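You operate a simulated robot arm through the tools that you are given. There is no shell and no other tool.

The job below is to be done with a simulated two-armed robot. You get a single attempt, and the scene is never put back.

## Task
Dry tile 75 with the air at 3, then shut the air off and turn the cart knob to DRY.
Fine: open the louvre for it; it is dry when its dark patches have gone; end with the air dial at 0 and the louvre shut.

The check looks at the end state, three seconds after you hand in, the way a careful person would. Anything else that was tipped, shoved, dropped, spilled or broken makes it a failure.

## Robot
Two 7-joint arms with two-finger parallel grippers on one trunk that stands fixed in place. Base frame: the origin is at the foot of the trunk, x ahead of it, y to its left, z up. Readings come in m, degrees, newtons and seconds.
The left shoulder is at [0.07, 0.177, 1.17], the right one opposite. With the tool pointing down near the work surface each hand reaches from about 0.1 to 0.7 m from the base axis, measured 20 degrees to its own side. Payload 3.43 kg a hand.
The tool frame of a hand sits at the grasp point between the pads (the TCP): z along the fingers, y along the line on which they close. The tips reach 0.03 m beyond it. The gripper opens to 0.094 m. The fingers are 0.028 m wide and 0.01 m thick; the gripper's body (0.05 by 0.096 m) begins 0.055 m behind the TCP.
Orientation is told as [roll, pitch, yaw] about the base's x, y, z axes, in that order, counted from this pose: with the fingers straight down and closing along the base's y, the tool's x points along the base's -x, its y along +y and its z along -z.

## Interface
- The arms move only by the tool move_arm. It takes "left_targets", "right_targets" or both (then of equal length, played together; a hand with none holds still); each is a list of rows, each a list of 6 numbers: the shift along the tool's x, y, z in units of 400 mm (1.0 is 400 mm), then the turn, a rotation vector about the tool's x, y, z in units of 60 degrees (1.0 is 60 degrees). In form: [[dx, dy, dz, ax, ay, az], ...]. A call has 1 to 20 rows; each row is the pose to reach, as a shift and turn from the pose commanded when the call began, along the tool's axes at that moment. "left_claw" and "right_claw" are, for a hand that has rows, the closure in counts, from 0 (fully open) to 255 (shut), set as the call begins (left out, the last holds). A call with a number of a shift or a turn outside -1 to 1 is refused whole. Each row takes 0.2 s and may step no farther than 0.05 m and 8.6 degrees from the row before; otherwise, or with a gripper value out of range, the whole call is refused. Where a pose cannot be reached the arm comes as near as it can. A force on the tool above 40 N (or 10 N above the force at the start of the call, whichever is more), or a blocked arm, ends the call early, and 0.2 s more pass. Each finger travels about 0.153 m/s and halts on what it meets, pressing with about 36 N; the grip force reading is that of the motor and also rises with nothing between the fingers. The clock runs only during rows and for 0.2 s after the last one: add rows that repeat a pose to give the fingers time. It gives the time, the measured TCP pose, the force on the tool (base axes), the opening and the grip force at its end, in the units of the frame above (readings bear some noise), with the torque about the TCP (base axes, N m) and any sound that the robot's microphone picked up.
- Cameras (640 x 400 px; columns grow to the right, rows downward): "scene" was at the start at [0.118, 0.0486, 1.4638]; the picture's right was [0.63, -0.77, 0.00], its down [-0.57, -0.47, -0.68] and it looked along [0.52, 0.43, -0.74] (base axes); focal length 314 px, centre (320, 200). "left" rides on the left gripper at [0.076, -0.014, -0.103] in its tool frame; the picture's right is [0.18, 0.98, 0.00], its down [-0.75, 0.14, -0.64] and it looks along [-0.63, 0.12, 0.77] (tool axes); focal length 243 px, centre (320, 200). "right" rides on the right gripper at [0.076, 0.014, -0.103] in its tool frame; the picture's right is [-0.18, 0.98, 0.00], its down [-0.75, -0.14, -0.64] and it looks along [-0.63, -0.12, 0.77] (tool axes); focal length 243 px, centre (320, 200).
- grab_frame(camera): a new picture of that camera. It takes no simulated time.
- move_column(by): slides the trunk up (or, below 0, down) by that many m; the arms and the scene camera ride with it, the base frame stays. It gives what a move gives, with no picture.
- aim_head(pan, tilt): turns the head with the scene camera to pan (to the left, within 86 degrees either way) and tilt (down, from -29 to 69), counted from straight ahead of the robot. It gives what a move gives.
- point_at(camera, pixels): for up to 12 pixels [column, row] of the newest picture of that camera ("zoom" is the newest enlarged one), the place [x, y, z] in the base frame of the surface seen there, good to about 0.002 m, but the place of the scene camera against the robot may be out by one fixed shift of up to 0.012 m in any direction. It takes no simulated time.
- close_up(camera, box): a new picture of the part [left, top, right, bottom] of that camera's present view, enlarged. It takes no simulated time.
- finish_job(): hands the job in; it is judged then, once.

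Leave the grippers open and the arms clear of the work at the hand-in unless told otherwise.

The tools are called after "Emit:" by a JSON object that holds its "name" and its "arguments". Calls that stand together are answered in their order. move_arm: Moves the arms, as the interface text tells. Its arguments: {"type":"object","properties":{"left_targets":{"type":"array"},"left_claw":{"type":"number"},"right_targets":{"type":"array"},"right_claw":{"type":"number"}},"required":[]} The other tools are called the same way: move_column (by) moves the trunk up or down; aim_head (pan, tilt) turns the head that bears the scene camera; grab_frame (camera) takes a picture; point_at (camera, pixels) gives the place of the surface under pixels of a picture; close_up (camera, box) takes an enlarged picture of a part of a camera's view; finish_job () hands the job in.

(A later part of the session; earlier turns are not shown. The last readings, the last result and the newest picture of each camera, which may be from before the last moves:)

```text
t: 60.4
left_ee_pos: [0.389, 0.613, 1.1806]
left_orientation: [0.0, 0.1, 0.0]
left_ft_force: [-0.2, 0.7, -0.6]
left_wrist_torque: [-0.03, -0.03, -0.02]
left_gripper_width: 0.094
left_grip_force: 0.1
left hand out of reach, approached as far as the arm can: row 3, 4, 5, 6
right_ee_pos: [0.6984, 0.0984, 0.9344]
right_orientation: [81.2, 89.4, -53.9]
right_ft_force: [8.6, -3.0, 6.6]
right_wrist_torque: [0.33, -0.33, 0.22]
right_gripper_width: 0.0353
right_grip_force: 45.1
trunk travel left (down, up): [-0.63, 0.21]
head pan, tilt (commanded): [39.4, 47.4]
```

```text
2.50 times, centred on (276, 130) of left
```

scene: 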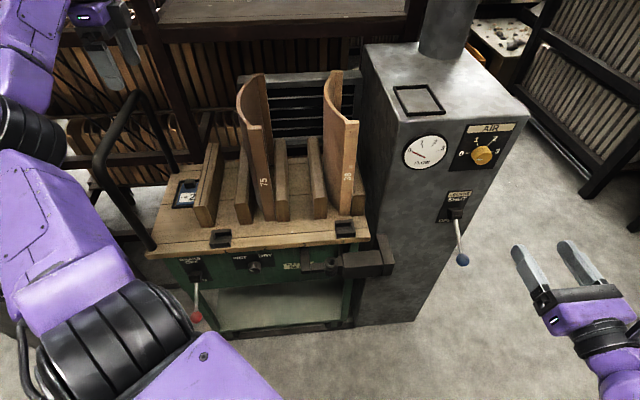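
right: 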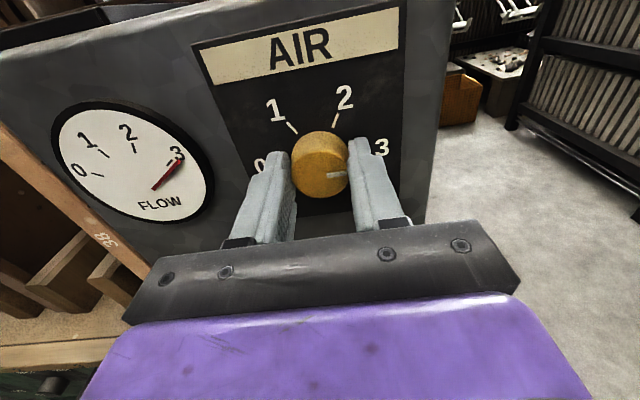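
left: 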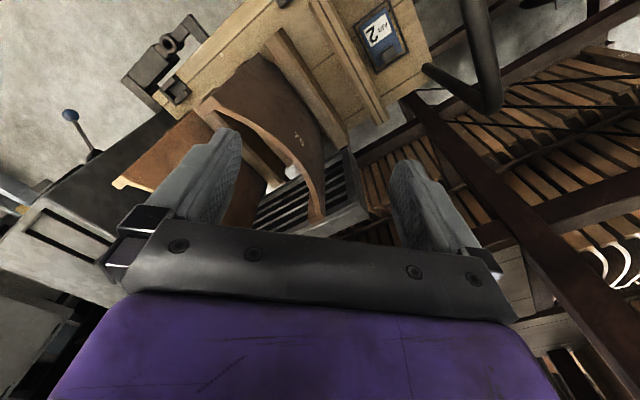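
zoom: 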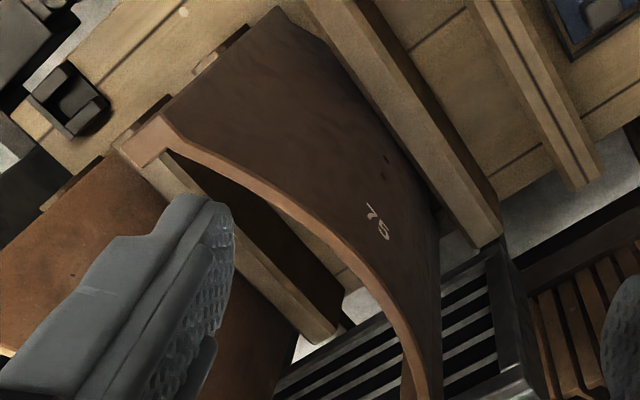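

This view shows tile 75's outer face as dark, mottled brown, while tile 38's face is plain orange. I'll keep this viewpoint, wait 4 s and compare.

Emit:
{"name": "move_arm", "arguments": {"right_targets": [[0, 0, 0, 0, 0, 0], [0, 0, 0, 0, 0, 0], [0, 0, 0, 0, 0, 0], [0, 0, 0, 0, 0, 0], [0, 0, 0, 0, 0, 0], [0, 0, 0, 0, 0, 0], [0, 0, 0, 0, 0, 0], [0, 0, 0, 0, 0, 0], [0, 0, 0, 0, 0, 0], [0, 0, 0, 0, 0, 0], [0, 0, 0, 0, 0, 0], [0, 0, 0, 0, 0, 0], [0, 0, 0, 0, 0, 0], [0, 0, 0, 0, 0, 0], [0, 0, 0, 0, 0, 0], [0, 0, 0, 0, 0, 0], [0, 0, 0, 0, 0, 0], [0, 0, 0, 0, 0, 0], [0, 0, 0, 0, 0, 0], [0, 0, 0, 0, 0, 0]]}}

Emit:
{"name": "close_up", "arguments": {"camera": "left", "box": [180, 50, 372, 210]}}

Emit:
{"name": "close_up", "arguments": {"camera": "scene", "box": [230, 65, 294, 145]}}

```text
t: 64.6
left_ee_pos: [0.3883, 0.6137, 1.1794]
left_orientation: [0.1, 0.0, 0.0]
left_ft_force: [-0.3, 0.9, -0.2]
left_wrist_torque: [-0.01, 0.04, -0.02]
left_gripper_width: 0.0943
left_grip_force: 0.0
right_ee_pos: [0.699, 0.0969, 0.9356]
right_orientation: [81.4, 89.4, -53.8]
right_ft_force: [4.8, -6.0, 1.6]
right_wrist_torque: [0.05, -0.06, -0.19]
right_gripper_width: 0.0351
right_grip_force: 44.9
trunk travel left (down, up): [-0.63, 0.21]
head pan, tilt (commanded): [39.4, 47.4]
```

```text
2.50 times, centred on (276, 130) of left
```

zoom: 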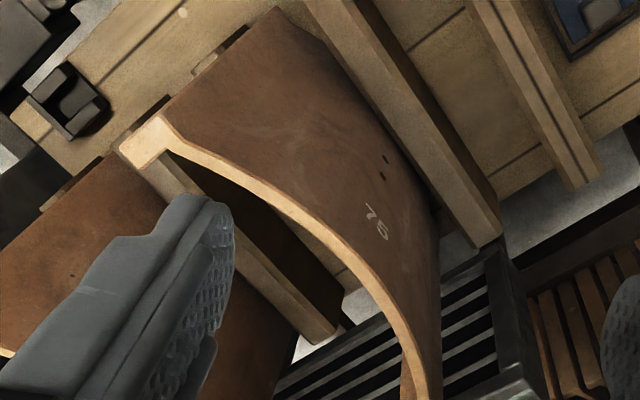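

```text
5.00 times, centred on (262, 105) of scene
```

zoom: 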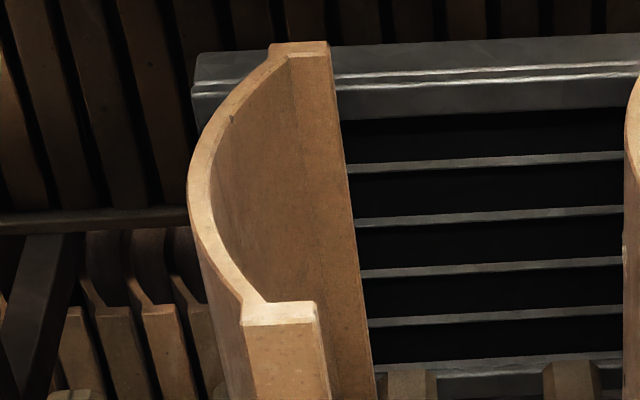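

The tile has changed clearly: its inner face, edges and outer face are all much lighter now. I'll check the whole of tile 75 for remaining dark patches before touching the air.

Emit:
{"name": "close_up", "arguments": {"camera": "left", "box": [220, 45, 332, 145]}}

Emit:
{"name": "close_up", "arguments": {"camera": "scene", "box": [230, 65, 374, 225]}}

Emit:
{"name": "close_up", "arguments": {"camera": "scene", "box": [230, 130, 294, 230]}}

Emit:
{"name": "close_up", "arguments": {"camera": "scene", "box": [400, 100, 560, 200]}}

```text
4.00 times, centred on (276, 95) of left
```

zoom: 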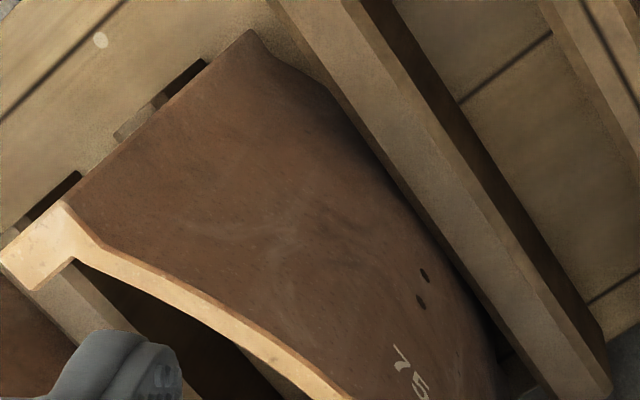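

```text
2.50 times, centred on (302, 145) of scene
```

zoom: 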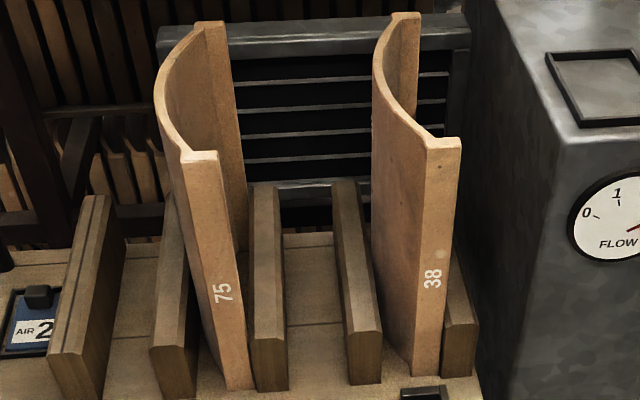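

```text
4.00 times, centred on (262, 180) of scene
```

zoom: 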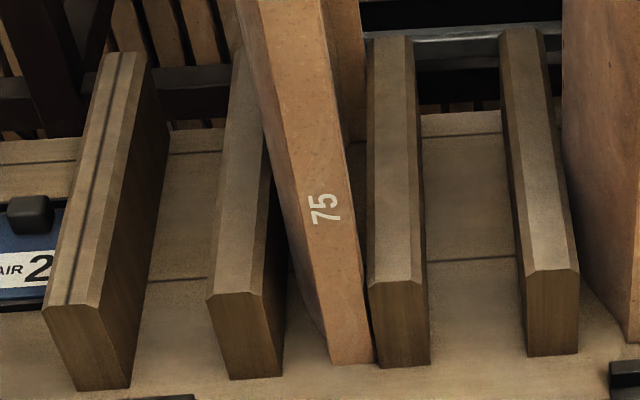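

```text
4.00 times, centred on (480, 150) of scene
```

zoom: 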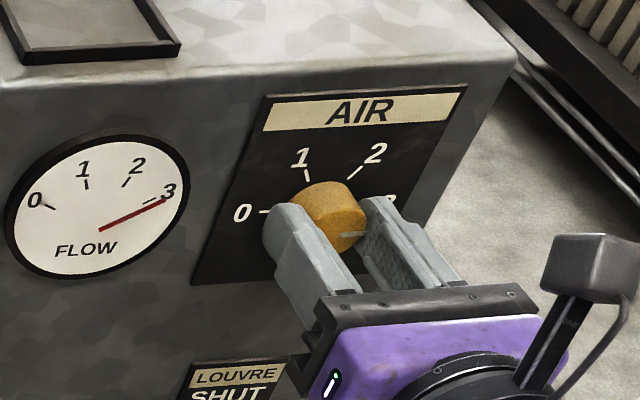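

Tile 75 now matches tile 38's colour everywhere I can see. I'll hold one more second to see whether any change is still going on.

Emit:
{"name": "move_arm", "arguments": {"right_targets": [[0, 0, 0, 0, 0, 0], [0, 0, 0, 0, 0, 0], [0, 0, 0, 0, 0, 0], [0, 0, 0, 0, 0, 0]]}}

Emit:
{"name": "close_up", "arguments": {"camera": "left", "box": [220, 45, 332, 145]}}

Emit:
{"name": "close_up", "arguments": {"camera": "scene", "box": [230, 65, 294, 145]}}

```text
t: 65.6
left_ee_pos: [0.389, 0.6138, 1.1796]
left_orientation: [0.2, 0.1, 0.0]
left_ft_force: [0.3, -0.3, 0.2]
left_wrist_torque: [-0.01, 0.0, 0.03]
left_gripper_width: 0.0937
left_grip_force: 0.0
right_ee_pos: [0.6985, 0.0966, 0.9361]
right_orientation: [81.5, 89.4, -53.5]
right_ft_force: [3.2, -5.0, 1.8]
right_wrist_torque: [0.01, -0.04, -0.24]
right_gripper_width: 0.0349
right_grip_force: 44.9
trunk travel left (down, up): [-0.63, 0.21]
head pan, tilt (commanded): [39.4, 47.4]
```

```text
4.00 times, centred on (276, 95) of left
```

zoom: 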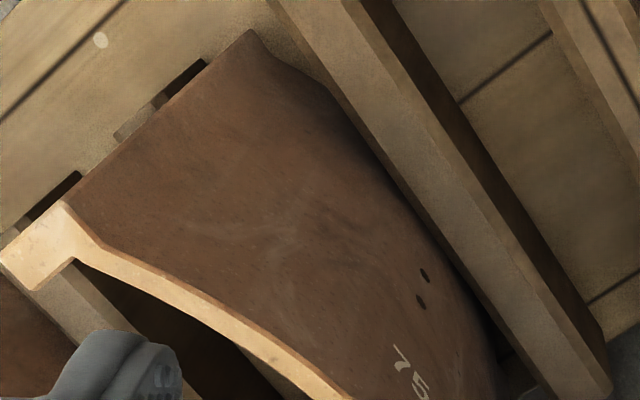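

```text
5.00 times, centred on (262, 105) of scene
```

zoom: 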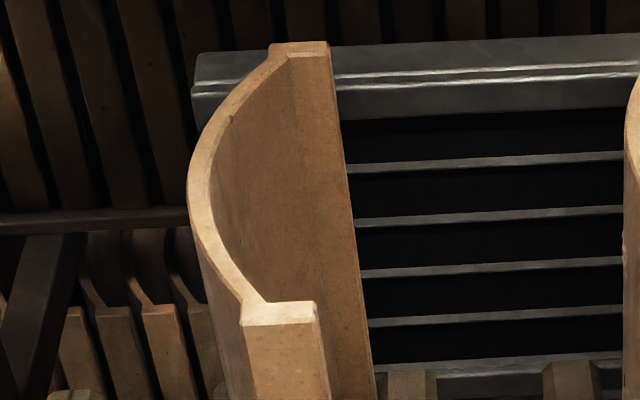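

There's no further change, so tile 75 is dry. Now I'll turn the dial back counter-clockwise toward 0, 60° at a time, still gripping the knob.

Emit:
{"name": "move_arm", "arguments": {"right_targets": [[0, 0, 0, 0, 0, -0.125], [0, 0, 0, 0, 0, -0.25], [0, 0, 0, 0, 0, -0.375], [0, 0, 0, 0, 0, -0.5], [0, 0, 0, 0, 0, -0.625], [0, 0, 0, 0, 0, -0.75], [0, 0, 0, 0, 0, -0.875], [0, 0, 0, 0, 0, -1.0]]}}

Emit:
{"name": "close_up", "arguments": {"camera": "scene", "box": [400, 100, 560, 200]}}

```text
t: 67.4
left_ee_pos: [0.3892, 0.6137, 1.1795]
left_orientation: [0.1, 0.1, 0.0]
left_ft_force: [0.5, -1.0, 0.2]
left_wrist_torque: [0.01, 0.0, 0.03]
left_gripper_width: 0.0941
left_grip_force: 0.0
right_ee_pos: [0.698, 0.0974, 0.9356]
right_orientation: [89.8, 29.3, -45.0]
right_ft_force: [0.4, -4.0, -5.0]
right_wrist_torque: [-0.19, 0.21, -0.46]
right_gripper_width: 0.0351
right_grip_force: 44.6
trunk travel left (down, up): [-0.63, 0.21]
head pan, tilt (commanded): [39.4, 47.4]
```

```text
4.00 times, centred on (480, 150) of scene
```

zoom: 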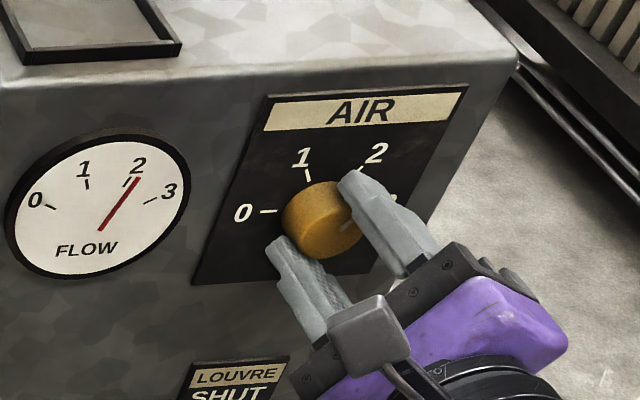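

The needle dropped to about 2 with low forces. I'll continue with the next 60°.

Emit:
{"name": "move_arm", "arguments": {"right_targets": [[0, 0, 0, 0, 0, -0.125], [0, 0, 0, 0, 0, -0.25], [0, 0, 0, 0, 0, -0.375], [0, 0, 0, 0, 0, -0.5], [0, 0, 0, 0, 0, -0.625], [0, 0, 0, 0, 0, -0.75], [0, 0, 0, 0, 0, -0.875], [0, 0, 0, 0, 0, -1.0]]}}

Emit:
{"name": "close_up", "arguments": {"camera": "scene", "box": [400, 100, 560, 200]}}

```text
t: 69.2
left_ee_pos: [0.389, 0.6124, 1.1813]
left_orientation: [0.1, 0.1, -0.1]
left_ft_force: [0.0, 0.3, 0.3]
left_wrist_torque: [0.01, 0.01, -0.03]
left_gripper_width: 0.094
left_grip_force: 0.0
right_ee_pos: [0.6986, 0.0975, 0.9345]
right_orientation: [89.8, -30.6, -44.8]
right_ft_force: [-15.1, -12.7, -18.3]
right_wrist_torque: [-0.27, 0.35, -0.61]
right_gripper_width: 0.0351
right_grip_force: 44.5
trunk travel left (down, up): [-0.63, 0.21]
head pan, tilt (commanded): [39.4, 47.4]
```

```text
4.00 times, centred on (480, 150) of scene
```

zoom: 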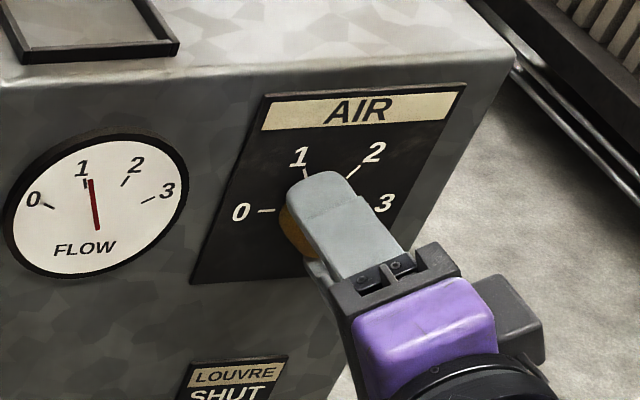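

The needle is at about 1.1. The force is 27 N, down and back, so I'll ease the hand 1.5 mm down and 1.2 mm back during the last turn. First 50°, then a check.

Emit:
{"name": "move_arm", "arguments": {"right_targets": [[0.002, -0.0032, -0.003, 0, 0, 0], [0.002, -0.0032, -0.003, 0, 0, -0.12], [0.002, -0.0032, -0.003, 0, 0, -0.24], [0.002, -0.0032, -0.003, 0, 0, -0.36], [0.002, -0.0032, -0.003, 0, 0, -0.48], [0.002, -0.0032, -0.003, 0, 0, -0.6], [0.002, -0.0032, -0.003, 0, 0, -0.72], [0.002, -0.0032, -0.003, 0, 0, -0.84]]}}

Emit:
{"name": "close_up", "arguments": {"camera": "scene", "box": [400, 100, 560, 200]}}

Emit:
{"name": "grab_frame", "arguments": {"camera": "right"}}

```text
t: 71.0
left_ee_pos: [0.3892, 0.614, 1.1789]
left_orientation: [0.0, 0.0, -0.2]
left_ft_force: [-0.5, -0.2, 0.5]
left_wrist_torque: [0.01, 0.0, -0.01]
left_gripper_width: 0.0941
left_grip_force: 0.0
right_ee_pos: [0.6991, 0.0973, 0.9342]
right_orientation: [89.7, -81.1, -44.9]
right_ft_force: [6.5, -1.6, 1.7]
right_wrist_torque: [-0.89, 0.85, -0.06]
right_gripper_width: 0.0351
right_grip_force: 44.7
trunk travel left (down, up): [-0.63, 0.21]
head pan, tilt (commanded): [39.4, 47.4]
```

```text
4.00 times, centred on (480, 150) of scene
```

zoom: 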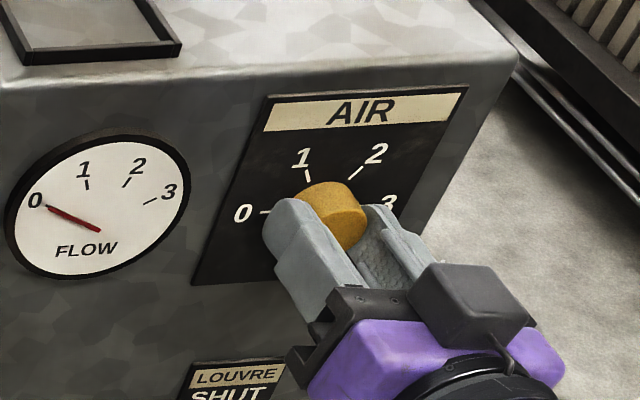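

```text
taken
```

right: 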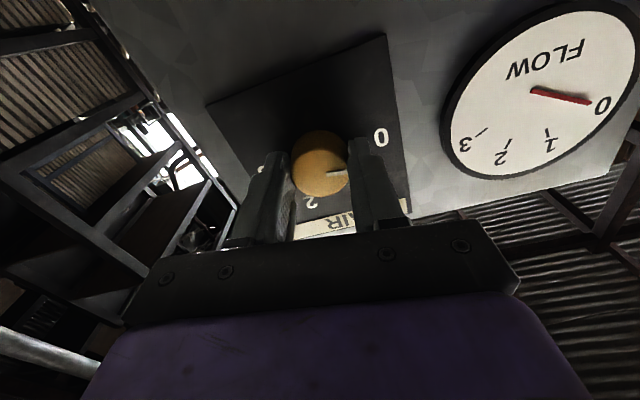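

The gauge already reads 0 and the roll is about 9°. I'll look closely at the marker on the knob.

Emit:
{"name": "close_up", "arguments": {"camera": "right", "box": [256, 110, 416, 230]}}

Emit:
{"name": "close_up", "arguments": {"camera": "scene", "box": [456, 135, 504, 170]}}

```text
3.33 times, centred on (336, 170) of right
```

zoom: 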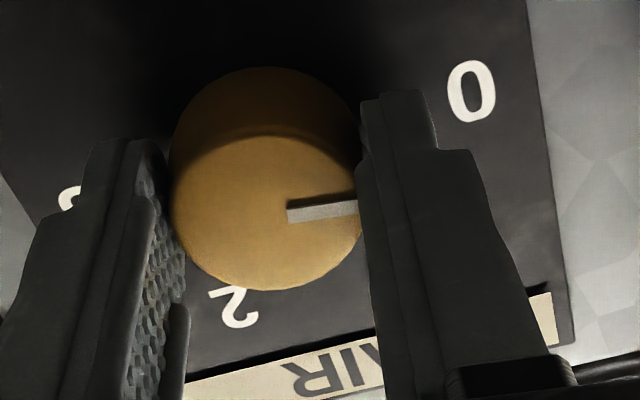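

```text
11.43 times, centred on (480, 152) of scene
```

zoom: 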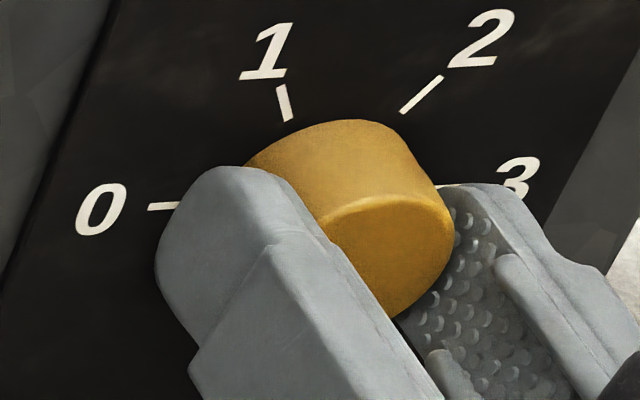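

The needle matches its starting position and the marker seems to point at 0. I'll open the fingers to release the knob, then back straight off and check the dial.

Emit:
{"name": "move_arm", "arguments": {"right_targets": [[0, 0, 0, 0, 0, 0], [0, 0, 0, 0, 0, 0], [0, 0, 0, 0, 0, 0]], "right_claw": 60}}

Emit:
{"name": "close_up", "arguments": {"camera": "scene", "box": [400, 100, 560, 200]}}

Emit:
{"name": "close_up", "arguments": {"camera": "right", "box": [256, 80, 416, 200]}}

```text
t: 71.8
left_ee_pos: [0.3885, 0.6137, 1.1793]
left_orientation: [0.0, 0.0, 0.0]
left_ft_force: [-1.0, -0.1, 0.0]
left_wrist_torque: [0.0, -0.02, -0.03]
left_gripper_width: 0.094
left_grip_force: 0.1
right_ee_pos: [0.6968, 0.0971, 0.9348]
right_orientation: [89.3, -81.2, -44.4]
right_ft_force: [-0.7, -0.4, -0.3]
right_wrist_torque: [0.0, 0.03, 0.01]
right_gripper_width: 0.072
right_grip_force: 0.1
trunk travel left (down, up): [-0.63, 0.21]
head pan, tilt (commanded): [39.4, 47.4]
```

```text
4.00 times, centred on (480, 150) of scene
```

zoom: 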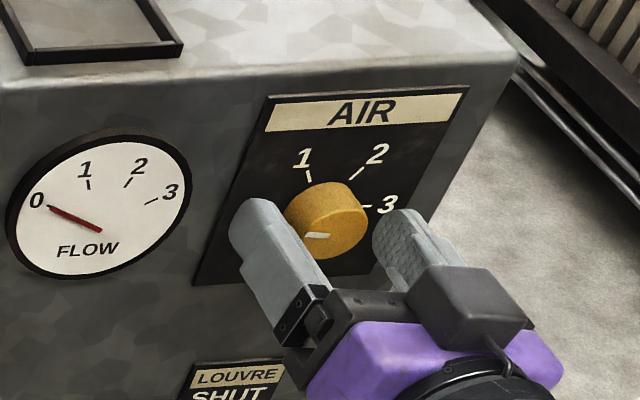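

```text
3.33 times, centred on (336, 140) of right
```

zoom: 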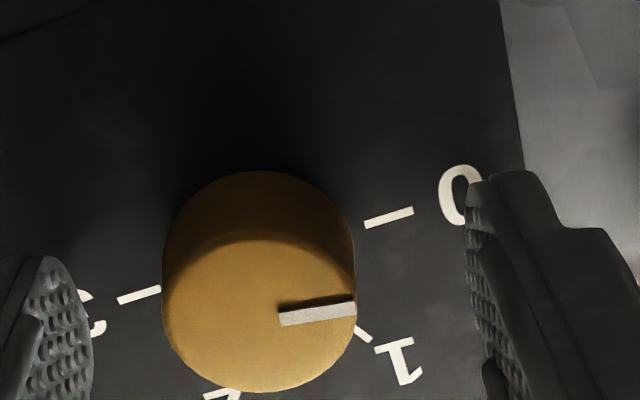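

The marker sits about 6 to 9° short of the 0 dash, because the hand has turned back only 171° of the 180°. I'll grip again and turn the last 9° counter-clockwise.

Emit:
{"name": "move_arm", "arguments": {"right_targets": [[0, 0, 0, 0, 0, 0], [0, 0, 0, 0, 0, 0], [0, 0, 0, 0, 0, 0]], "right_claw": 255}}

Emit:
{"name": "move_arm", "arguments": {"right_targets": [[0, 0, 0, 0, 0, -0.05], [0, 0, 0, 0, 0, -0.1], [0, 0, 0, 0, 0, -0.15], [0, 0, 0, 0, 0, -0.15]]}}

Emit:
{"name": "close_up", "arguments": {"camera": "right", "box": [256, 80, 416, 200]}}

Emit:
{"name": "close_up", "arguments": {"camera": "scene", "box": [400, 100, 560, 200]}}

```text
t: 72.6
left_ee_pos: [0.3901, 0.6127, 1.1793]
left_orientation: [0.1, 0.1, 0.0]
left_ft_force: [0.1, 0.2, -0.2]
left_wrist_torque: [-0.01, 0.01, 0.0]
left_gripper_width: 0.0938
left_grip_force: 0.0
right_ee_pos: [0.6986, 0.0973, 0.9349]
right_orientation: [89.5, -81.0, -44.6]
right_ft_force: [4.4, -2.5, 2.1]
right_wrist_torque: [-0.21, 0.23, -0.25]
right_gripper_width: 0.0352
right_grip_force: 44.9
trunk travel left (down, up): [-0.63, 0.21]
head pan, tilt (commanded): [39.4, 47.4]
```

```text
t: 73.6
left_ee_pos: [0.3885, 0.6128, 1.1795]
left_orientation: [0.0, 0.0, 0.0]
left_ft_force: [-0.7, 0.1, 0.3]
left_wrist_torque: [0.01, 0.03, 0.03]
left_gripper_width: 0.094
left_grip_force: 0.2
right_ee_pos: [0.6981, 0.097, 0.9331]
right_orientation: [15.5, -89.8, 29.4]
right_ft_force: [2.9, -6.0, 0.6]
right_wrist_torque: [0.47, 0.33, -0.32]
right_gripper_width: 0.0352
right_grip_force: 45.8
trunk travel left (down, up): [-0.63, 0.21]
head pan, tilt (commanded): [39.4, 47.4]
```

```text
3.33 times, centred on (336, 140) of right
```

zoom: 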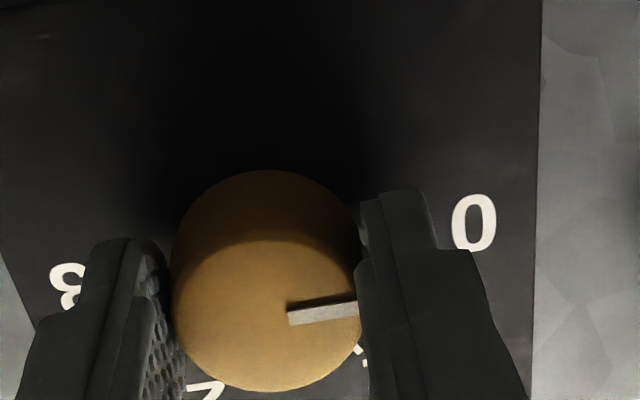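

```text
4.00 times, centred on (480, 150) of scene
```

zoom: 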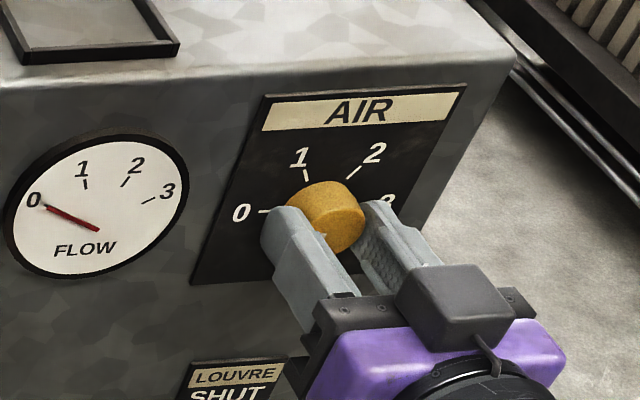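

Roll is back to 0°, with torque showing resistance near the end. I'll release and check the marker against the 0 dash.

Emit:
{"name": "move_arm", "arguments": {"right_targets": [[0, 0, 0, 0, 0, 0], [0, 0, 0, 0, 0, 0], [0, 0, 0, 0, 0, 0]], "right_claw": 60}}

Emit:
{"name": "move_arm", "arguments": {"right_targets": [[0, 0, -0.06, 0, 0, 0], [0, 0, -0.12, 0, 0, 0], [0, 0, -0.12, 0, 0, 0]]}}

Emit:
{"name": "close_up", "arguments": {"camera": "right", "box": [256, 90, 384, 170]}}

Emit:
{"name": "close_up", "arguments": {"camera": "scene", "box": [400, 100, 560, 200]}}

```text
t: 74.4
left_ee_pos: [0.389, 0.6157, 1.1783]
left_orientation: [0.1, 0.0, -0.1]
left_ft_force: [-0.1, 0.1, 0.3]
left_wrist_torque: [0.0, 0.02, -0.01]
left_gripper_width: 0.094
left_grip_force: 0.1
right_ee_pos: [0.6982, 0.0989, 0.9341]
right_orientation: [-34.7, -89.9, 79.7]
right_ft_force: [-0.1, -0.2, 0.6]
right_wrist_torque: [-0.01, 0.02, 0.01]
right_gripper_width: 0.0721
right_grip_force: 0.0
trunk travel left (down, up): [-0.63, 0.21]
head pan, tilt (commanded): [39.4, 47.4]
```

```text
t: 75.2
left_ee_pos: [0.3877, 0.6154, 1.1774]
left_orientation: [0.0, 0.1, 0.1]
left_ft_force: [-0.8, -0.1, -0.1]
left_wrist_torque: [-0.01, 0.03, -0.05]
left_gripper_width: 0.0938
left_grip_force: 0.0
right_ee_pos: [0.6621, 0.0624, 0.9327]
right_orientation: [-27.9, -89.9, 72.8]
right_ft_force: [-0.5, -0.6, 0.8]
right_wrist_torque: [-0.01, 0.01, 0.02]
right_gripper_width: 0.0719
right_grip_force: 0.0
trunk travel left (down, up): [-0.63, 0.21]
head pan, tilt (commanded): [39.4, 47.4]
```

```text
5.00 times, centred on (320, 130) of right
```

zoom: 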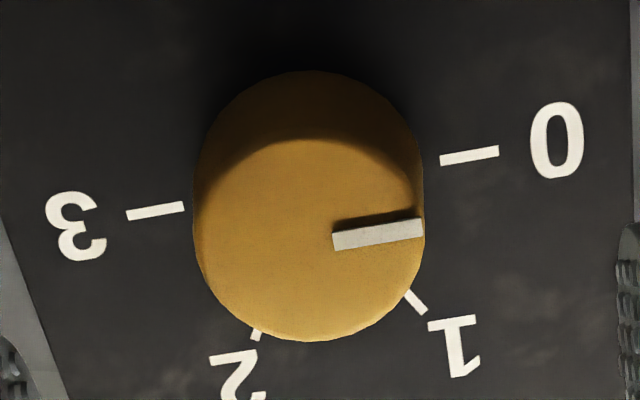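

```text
4.00 times, centred on (480, 150) of scene
```

zoom: 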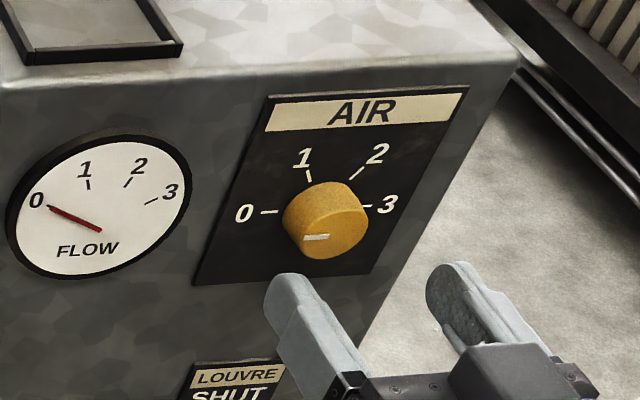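

The marker is parallel to the 0 and 3 dashes and the gauge reads 0, so the air is off. Next I'll close the fingers, back off, and go down to z≈0.63, in front of and below the lever ball.

Emit:
{"name": "move_arm", "arguments": {"right_targets": [[0, 0, -0.11, 0, 0, 0], [0, 0, -0.22, 0, 0, 0], [0, 0, -0.33, 0, 0, 0], [0, 0, -0.43, 0, 0, 0], [0.11, 0, -0.43, 0, 0, 0], [0.22, 0, -0.43, 0, 0, 0], [0.33, 0, -0.43, 0, 0, 0], [0.44, 0, -0.43, 0, 0, 0], [0.55, 0, -0.43, 0, 0, 0], [0.66, 0, -0.43, 0, 0, 0], [0.75, 0, -0.43, 0, 0, 0]], "right_claw": 255}}

Emit:
{"name": "grab_frame", "arguments": {"camera": "scene"}}

Emit:
{"name": "grab_frame", "arguments": {"camera": "right"}}

```text
t: 77.6
left_ee_pos: [0.3881, 0.6141, 1.1802]
left_orientation: [0.1, 0.0, 0.0]
left_ft_force: [1.4, -0.5, -0.3]
left_wrist_torque: [0.03, -0.01, 0.02]
left_gripper_width: 0.0941
left_grip_force: 0.0
right_ee_pos: [0.5392, -0.0552, 0.63]
right_orientation: [-48.9, -90.0, 93.8]
right_ft_force: [0.2, 0.1, -0.2]
right_wrist_torque: [-0.01, -0.04, -0.02]
right_gripper_width: 0.0
right_grip_force: 33.1
trunk travel left (down, up): [-0.63, 0.21]
head pan, tilt (commanded): [39.4, 47.4]
```

```text
taken
```

scene: 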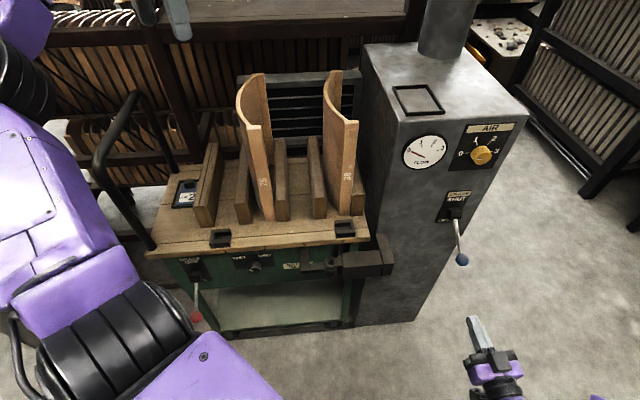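

```text
taken
```

right: 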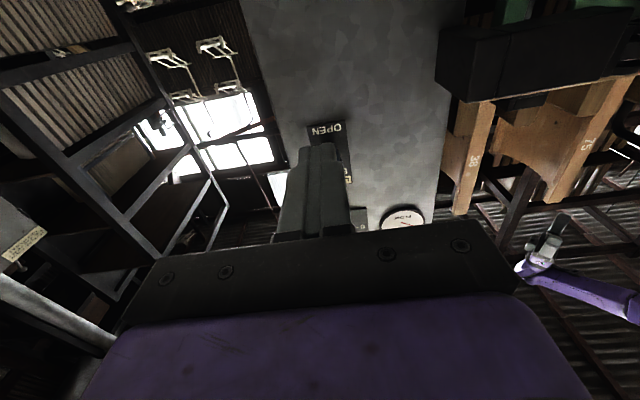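

The hand is at z=0.63, below the ball's level. I'll go forward 0.133 m under the ball and then press up in small steps toward SHUT.

Emit:
{"name": "move_arm", "arguments": {"right_targets": [[0, -0.005, 0.085, 0, 0, 0], [0, -0.009, 0.17, 0, 0, 0], [0, -0.009, 0.255, 0, 0, 0], [0, -0.009, 0.3325, 0, 0, 0], [-0.05, -0.009, 0.3325, 0, 0, 0], [-0.09, -0.009, 0.3325, 0, 0, 0], [-0.12, -0.009, 0.3325, 0, 0, 0], [-0.15, -0.009, 0.3325, 0, 0, 0], [-0.18, -0.009, 0.3325, 0, 0, 0], [-0.21, -0.009, 0.3325, 0, 0, 0], [-0.24, -0.009, 0.3325, 0, 0, 0], [-0.27, -0.009, 0.3325, 0, 0, 0], [-0.3, -0.009, 0.3325, 0, 0, 0], [-0.325, -0.009, 0.3325, 0, 0, 0], [-0.345, -0.009, 0.3325, 0, 0, 0], [-0.36, -0.009, 0.3325, 0, 0, 0], [-0.375, -0.009, 0.3325, 0, 0, 0]]}}

Emit:
{"name": "grab_frame", "arguments": {"camera": "scene"}}

Emit:
{"name": "close_up", "arguments": {"camera": "scene", "box": [410, 180, 506, 250]}}

```text
t: 81.2
left_ee_pos: [0.3915, 0.6138, 1.1774]
left_orientation: [0.1, 0.3, -0.2]
left_ft_force: [0.1, -0.7, 0.1]
left_wrist_torque: [0.03, 0.0, -0.01]
left_gripper_width: 0.0939
left_grip_force: 0.0
right_ee_pos: [0.6375, 0.0319, 0.7751]
right_orientation: [13.6, -88.9, 31.5]
right_ft_force: [-9.9, -7.4, -38.9]
right_wrist_torque: [-0.89, 0.55, -0.09]
right_gripper_width: 0.0
right_grip_force: 32.8
trunk travel left (down, up): [-0.63, 0.21]
head pan, tilt (commanded): [39.4, 47.4]
```

```text
taken
```

scene: 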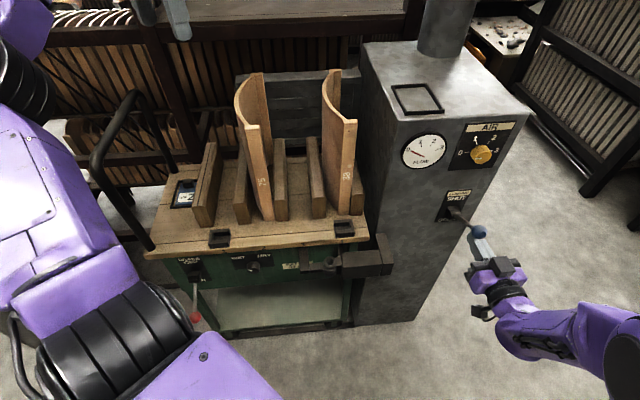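

```text
5.71 times, centred on (458, 215) of scene
```

zoom: 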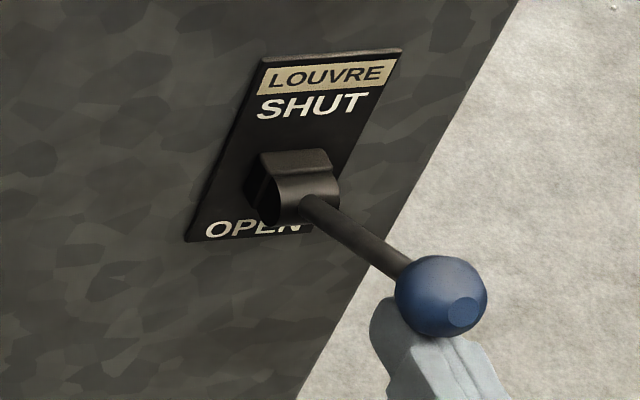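

The lever is up, the slats look closed and 39 N shows it is against the shut stop. I'll drop 2 cm, back away and verify.

Emit:
{"name": "move_arm", "arguments": {"right_targets": [[0.04, 0, 0, 0, 0, 0], [0.09, 0, 0, 0, 0, 0], [0.09, 0, -0.11, 0, 0, 0], [0.09, 0, -0.22, 0, 0, 0], [0.09, 0, -0.33, 0, 0, 0], [0.09, 0, -0.43, 0, 0, 0]]}}

Emit:
{"name": "close_up", "arguments": {"camera": "scene", "box": [380, 110, 540, 260]}}

Emit:
{"name": "close_up", "arguments": {"camera": "scene", "box": [220, 60, 380, 160]}}

Emit:
{"name": "close_up", "arguments": {"camera": "scene", "box": [410, 180, 506, 250]}}

Emit:
{"name": "point_at", "arguments": {"camera": "zoom", "pixels": [[320, 210], [350, 235], [380, 255], [440, 290]]}}

```text
t: 82.6
left_ee_pos: [0.3876, 0.6125, 1.1798]
left_orientation: [0.1, 0.0, 0.0]
left_ft_force: [-0.5, 0.3, -0.1]
left_wrist_torque: [0.0, -0.02, -0.04]
left_gripper_width: 0.0939
left_grip_force: 0.0
right_ee_pos: [0.5149, -0.0881, 0.7501]
right_orientation: [-63.1, -90.1, 108.0]
right_ft_force: [0.6, -0.4, 0.9]
right_wrist_torque: [0.01, -0.03, -0.01]
right_gripper_width: 0.0
right_grip_force: 33.3
trunk travel left (down, up): [-0.63, 0.21]
head pan, tilt (commanded): [39.4, 47.4]
```

```text
2.67 times, centred on (460, 185) of scene
```

zoom: 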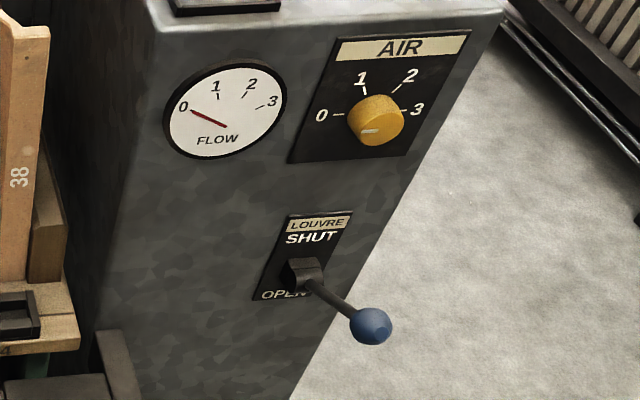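

```text
4.00 times, centred on (300, 110) of scene
```

zoom: 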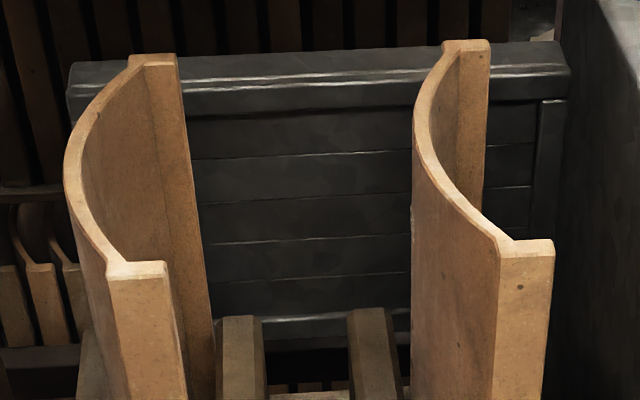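

```text
5.71 times, centred on (458, 215) of scene
```

zoom: 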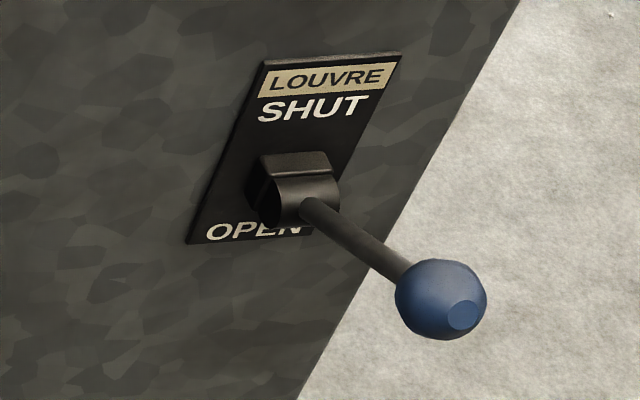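

```text
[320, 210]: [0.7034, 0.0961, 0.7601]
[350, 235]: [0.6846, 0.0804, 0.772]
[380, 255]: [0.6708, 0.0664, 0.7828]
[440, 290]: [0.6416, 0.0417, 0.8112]
```

Everything on the cabinet is right: louvre shut with the lever ball at its starting place, dial at 0 and flow at 0. Next is the cart knob, which needs a lower trunk. I'll check where the left arm's links and finger tips are before lowering.

Emit:
{"name": "grab_frame", "arguments": {"camera": "scene"}}

Emit:
{"name": "point_at", "arguments": {"camera": "scene", "pixels": [[20, 20], [20, 90], [60, 200], [40, 150], [110, 220], [145, 5], [180, 20], [10, 180], [90, 330], [20, 280]]}}

Emit:
{"name": "aim_head", "arguments": {"pan": 65, "tilt": 30}}

Emit:
{"name": "grab_frame", "arguments": {"camera": "scene"}}

```text
taken
```

scene: 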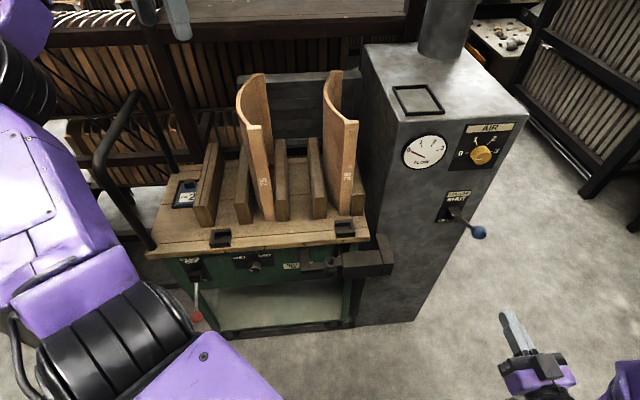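

```text
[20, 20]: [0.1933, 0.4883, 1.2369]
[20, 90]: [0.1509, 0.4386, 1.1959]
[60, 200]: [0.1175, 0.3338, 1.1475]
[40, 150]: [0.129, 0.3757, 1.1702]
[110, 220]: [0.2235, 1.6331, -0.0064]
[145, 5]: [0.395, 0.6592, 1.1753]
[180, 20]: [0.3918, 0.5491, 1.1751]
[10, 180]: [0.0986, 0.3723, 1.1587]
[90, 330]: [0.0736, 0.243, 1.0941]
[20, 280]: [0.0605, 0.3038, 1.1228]
```

```text
t: 83.5
left_ee_pos: [0.3878, 0.6151, 1.1795]
left_orientation: [0.0, 0.0, 0.0]
left_ft_force: [-0.1, -0.2, -0.7]
left_wrist_torque: [-0.03, -0.03, -0.03]
left_gripper_width: 0.094
left_grip_force: 0.2
right_ee_pos: [0.5154, -0.0881, 0.751]
right_orientation: [-22.9, -89.9, 68.0]
right_ft_force: [0.4, -0.3, -0.1]
right_wrist_torque: [0.0, -0.01, 0.02]
right_gripper_width: 0.0
right_grip_force: 33.3
trunk travel left (down, up): [-0.63, 0.21]
head pan, tilt (commanded): [65.0, 30.0]
```

```text
taken
```

scene: 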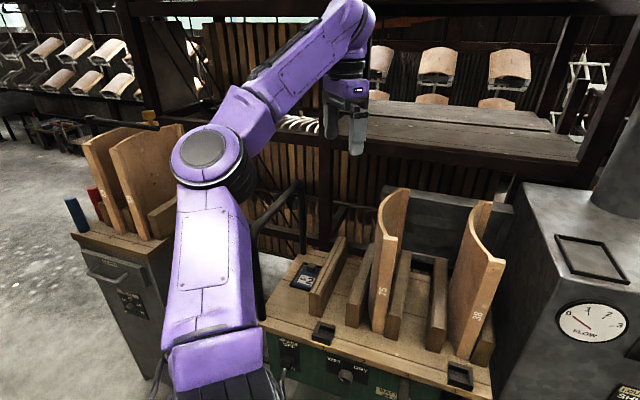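

From this angle I also see another cart on the left with tiles, near the left elbow. I'll measure these so lowering the trunk can't touch them.

Emit:
{"name": "point_at", "arguments": {"camera": "scene", "pixels": [[140, 130], [165, 135], [110, 170], [75, 205], [205, 150], [240, 190], [205, 330], [290, 190], [260, 230], [330, 70], [245, 100], [355, 150]]}}

```text
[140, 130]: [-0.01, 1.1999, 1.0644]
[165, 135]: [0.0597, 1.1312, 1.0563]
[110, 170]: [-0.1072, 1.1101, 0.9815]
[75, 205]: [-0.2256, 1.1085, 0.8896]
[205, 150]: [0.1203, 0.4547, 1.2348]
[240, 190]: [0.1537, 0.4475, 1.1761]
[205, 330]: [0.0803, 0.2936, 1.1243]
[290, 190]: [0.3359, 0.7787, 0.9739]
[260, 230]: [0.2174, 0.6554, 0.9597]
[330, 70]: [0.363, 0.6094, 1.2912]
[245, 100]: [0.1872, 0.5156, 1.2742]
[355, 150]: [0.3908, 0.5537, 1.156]
```

The other cart is far away (y>1.1), and the left arm stays clear of the handle if I lower by 0.2 m. Now I'll aim the head at the cart front to measure the knob, latch and brake lever.

Emit:
{"name": "aim_head", "arguments": {"pan": 48, "tilt": 52}}

Emit:
{"name": "grab_frame", "arguments": {"camera": "scene"}}

Emit:
{"name": "close_up", "arguments": {"camera": "scene", "box": [220, 200, 460, 350]}}

```text
t: 84.3
left_ee_pos: [0.3882, 0.6144, 1.1799]
left_orientation: [0.0, -0.1, 0.0]
left_ft_force: [-0.8, -0.2, -0.2]
left_wrist_torque: [0.05, -0.04, -0.01]
left_gripper_width: 0.094
left_grip_force: 0.1
right_ee_pos: [0.5168, -0.0875, 0.7509]
right_orientation: [-25.2, -89.9, 70.2]
right_ft_force: [0.0, -0.2, -0.3]
right_wrist_torque: [0.0, 0.02, -0.02]
right_gripper_width: 0.0
right_grip_force: 33.1
trunk travel left (down, up): [-0.63, 0.21]
head pan, tilt (commanded): [48.0, 52.0]
```

```text
taken
```

scene: 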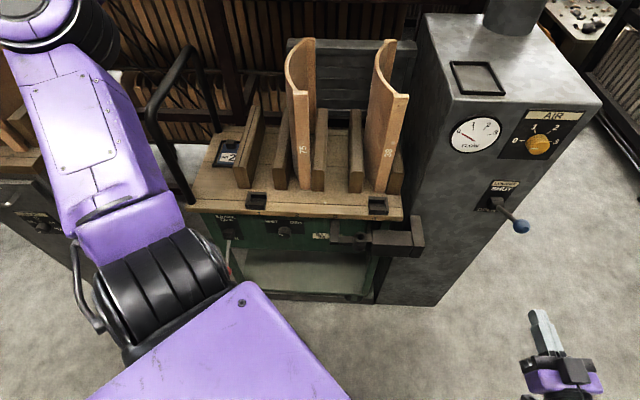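

```text
2.67 times, centred on (340, 275) of scene
```

zoom: 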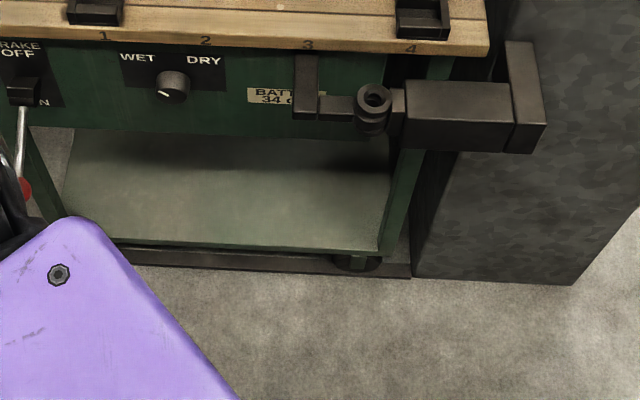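

Emit:
{"name": "close_up", "arguments": {"camera": "scene", "box": [250, 205, 330, 255]}}

Emit:
{"name": "point_at", "arguments": {"camera": "zoom", "pixels": [[280, 190], [260, 180], [310, 180], [275, 175], [285, 205], [180, 110], [370, 115], [280, 130], [255, 195], [305, 200], [200, 180], [400, 150]]}}

Emit:
{"name": "point_at", "arguments": {"camera": "scene", "pixels": [[228, 240], [232, 255], [345, 238], [360, 240], [395, 240], [420, 240], [352, 225], [256, 200], [375, 205], [230, 270]]}}

```text
8.00 times, centred on (290, 230) of scene
```

zoom: 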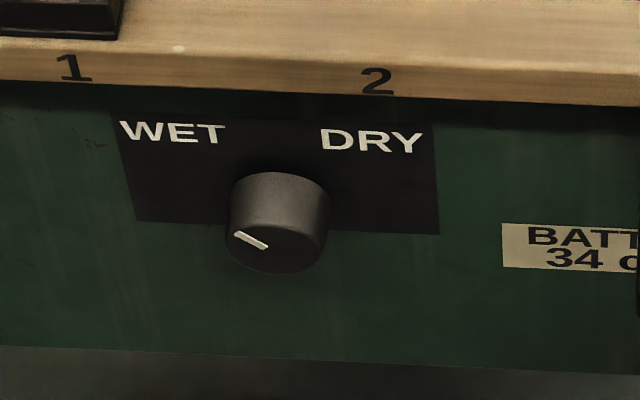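

```text
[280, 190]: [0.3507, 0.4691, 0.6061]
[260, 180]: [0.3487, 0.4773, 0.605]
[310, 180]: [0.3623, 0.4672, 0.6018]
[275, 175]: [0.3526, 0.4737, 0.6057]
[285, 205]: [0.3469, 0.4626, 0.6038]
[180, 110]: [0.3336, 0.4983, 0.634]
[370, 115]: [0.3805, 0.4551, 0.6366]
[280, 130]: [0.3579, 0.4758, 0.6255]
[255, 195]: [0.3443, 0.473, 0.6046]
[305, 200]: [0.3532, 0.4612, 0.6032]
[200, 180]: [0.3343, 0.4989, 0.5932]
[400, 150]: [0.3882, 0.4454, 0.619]
```

```text
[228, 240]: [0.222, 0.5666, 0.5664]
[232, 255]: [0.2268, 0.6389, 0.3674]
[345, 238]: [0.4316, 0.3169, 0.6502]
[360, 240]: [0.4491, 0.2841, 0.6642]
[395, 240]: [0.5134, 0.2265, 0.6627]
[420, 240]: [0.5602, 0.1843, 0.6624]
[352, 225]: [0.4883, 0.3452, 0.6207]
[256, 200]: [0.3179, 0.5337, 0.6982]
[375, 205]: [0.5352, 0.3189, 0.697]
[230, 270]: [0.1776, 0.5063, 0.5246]
```

True knob position (with the scene shift): s≈-0.091, z≈0.597, face at u≈0.588, diameter about 30 mm. Its marker points to 10 o'clock (WET), so DRY is about 120° clockwise. The latch reaches out to u≈0.515 at s 0.07 to 0.28, and the brake handle is at s≈-0.235.

The left hand has clearance on all sides, so I'll lower the trunk 0.2 m.

Emit:
{"name": "move_column", "arguments": {"by": -0.2}}

Emit:
{"name": "grab_frame", "arguments": {"camera": "scene"}}

Emit:
{"name": "grab_frame", "arguments": {"camera": "left"}}

```text
t: 86.5
left_ee_pos: [0.3882, 0.6141, 0.9787]
left_orientation: [0.1, 0.0, 0.1]
left_ft_force: [0.0, 0.3, -0.1]
left_wrist_torque: [0.01, -0.04, 0.01]
left_gripper_width: 0.0939
left_grip_force: 0.0
right_ee_pos: [0.5148, -0.0891, 0.5509]
right_orientation: [-27.6, -89.9, 72.7]
right_ft_force: [-0.3, 0.7, -0.2]
right_wrist_torque: [0.01, 0.02, 0.0]
right_gripper_width: 0.0002
right_grip_force: 32.5
trunk travel left (down, up): [-0.43, 0.41]
head pan, tilt (commanded): [48.0, 52.0]
```

```text
taken
```

scene: 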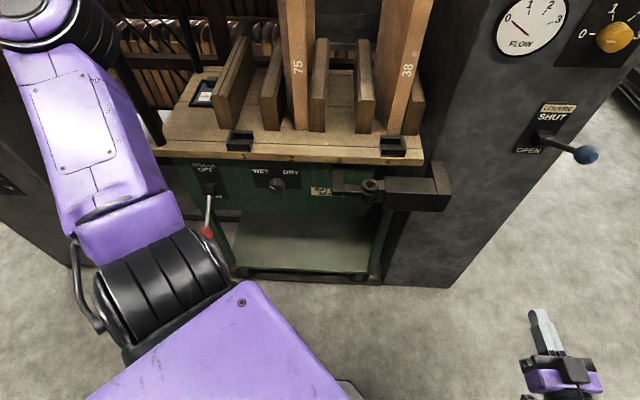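

```text
taken
```

left: 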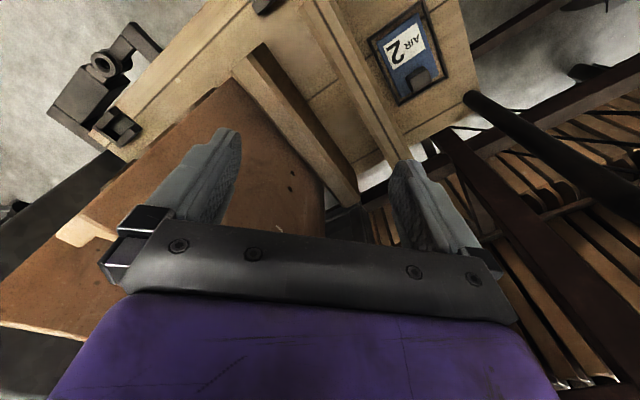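

All is still clear and undisturbed. Now I'll carry the right hand to the left, in front of the cart, keeping the tips short of the latch. First half of the way:

Emit:
{"name": "move_arm", "arguments": {"right_targets": [[-0.02, 0.093, 0.025, 0, 0, 0], [-0.04, 0.186, 0.05, 0, 0, 0], [-0.06, 0.279, 0.075, 0, 0, 0], [-0.08, 0.371, 0.1, 0, 0, 0], [-0.1, 0.464, 0.125, 0, 0, 0], [-0.12, 0.557, 0.15, 0, 0, 0], [-0.14, 0.65, 0.175, 0, 0, 0]]}}

Emit:
{"name": "grab_frame", "arguments": {"camera": "scene"}}

Emit:
{"name": "grab_frame", "arguments": {"camera": "right"}}

```text
t: 88.1
left_ee_pos: [0.3882, 0.6137, 0.9788]
left_orientation: [0.0, 0.1, -0.1]
left_ft_force: [-0.6, -0.6, -0.3]
left_wrist_torque: [-0.01, 0.0, 0.01]
left_gripper_width: 0.094
left_grip_force: 0.2
right_ee_pos: [0.3773, 0.146, 0.6075]
right_orientation: [-49.7, -89.8, 94.9]
right_ft_force: [0.3, -0.7, -0.1]
right_wrist_torque: [0.0, -0.01, -0.02]
right_gripper_width: 0.0002
right_grip_force: 32.9
trunk travel left (down, up): [-0.43, 0.41]
head pan, tilt (commanded): [48.0, 52.0]
```

```text
taken
```

scene: 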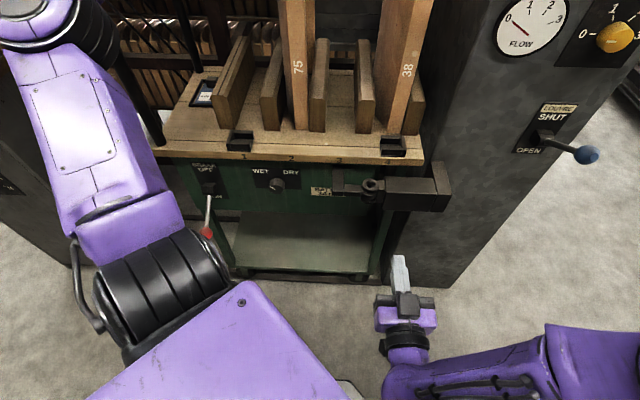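

```text
taken
```

right: 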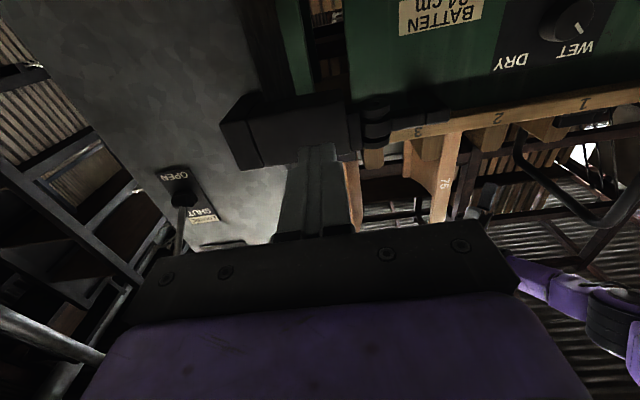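

The hand is at u≈0.37, s≈0.16, and the knob is visible at the upper right of its view. I'll continue left by 0.25 m to line up with the knob.

Emit:
{"name": "move_arm", "arguments": {"right_targets": [[0.004, 0.106, 0.02, 0, 0, 0], [0.008, 0.212, 0.04, 0, 0, 0], [0.012, 0.318, 0.06, 0, 0, 0], [0.016, 0.424, 0.09, 0, 0, 0], [0.02, 0.53, 0.13, 0, 0, 0], [0.0275, 0.634, 0.17, 0, 0, 0]], "right_claw": 100}}

Emit:
{"name": "grab_frame", "arguments": {"camera": "scene"}}

Emit:
{"name": "grab_frame", "arguments": {"camera": "right"}}

```text
t: 89.5
left_ee_pos: [0.3881, 0.6158, 0.9796]
left_orientation: [0.0, 0.0, 0.0]
left_ft_force: [-0.3, 1.0, -0.4]
left_wrist_torque: [-0.03, -0.03, 0.0]
left_gripper_width: 0.0941
left_grip_force: 0.1
right_ee_pos: [0.3733, 0.2891, 0.5476]
right_orientation: [-97.1, -74.8, 135.8]
right_ft_force: [-0.4, -0.5, -1.2]
right_wrist_torque: [0.02, -0.03, -0.02]
right_gripper_width: 0.0573
right_grip_force: 0.0
right hand out of reach, approached as far as the arm can: row 6
trunk travel left (down, up): [-0.43, 0.41]
head pan, tilt (commanded): [48.0, 52.0]
stopped in row 6 (right hand): the arm was blocked; the commanded pose is now the measured one
```

```text
taken
```

scene: 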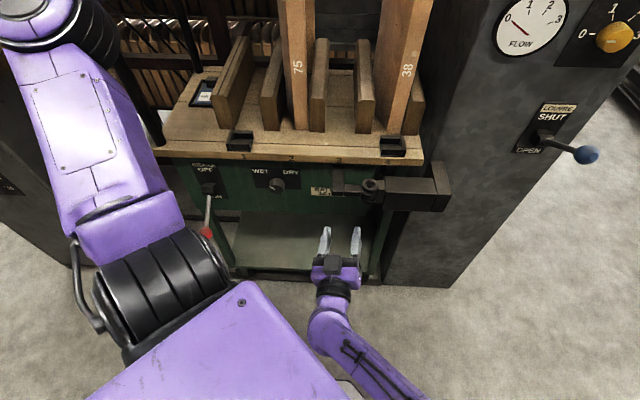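

```text
taken
```

right: 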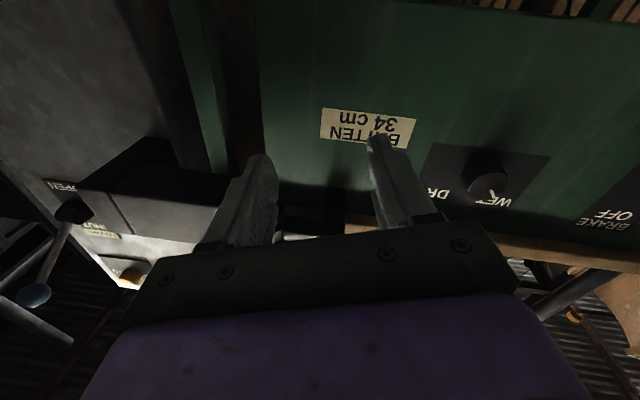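

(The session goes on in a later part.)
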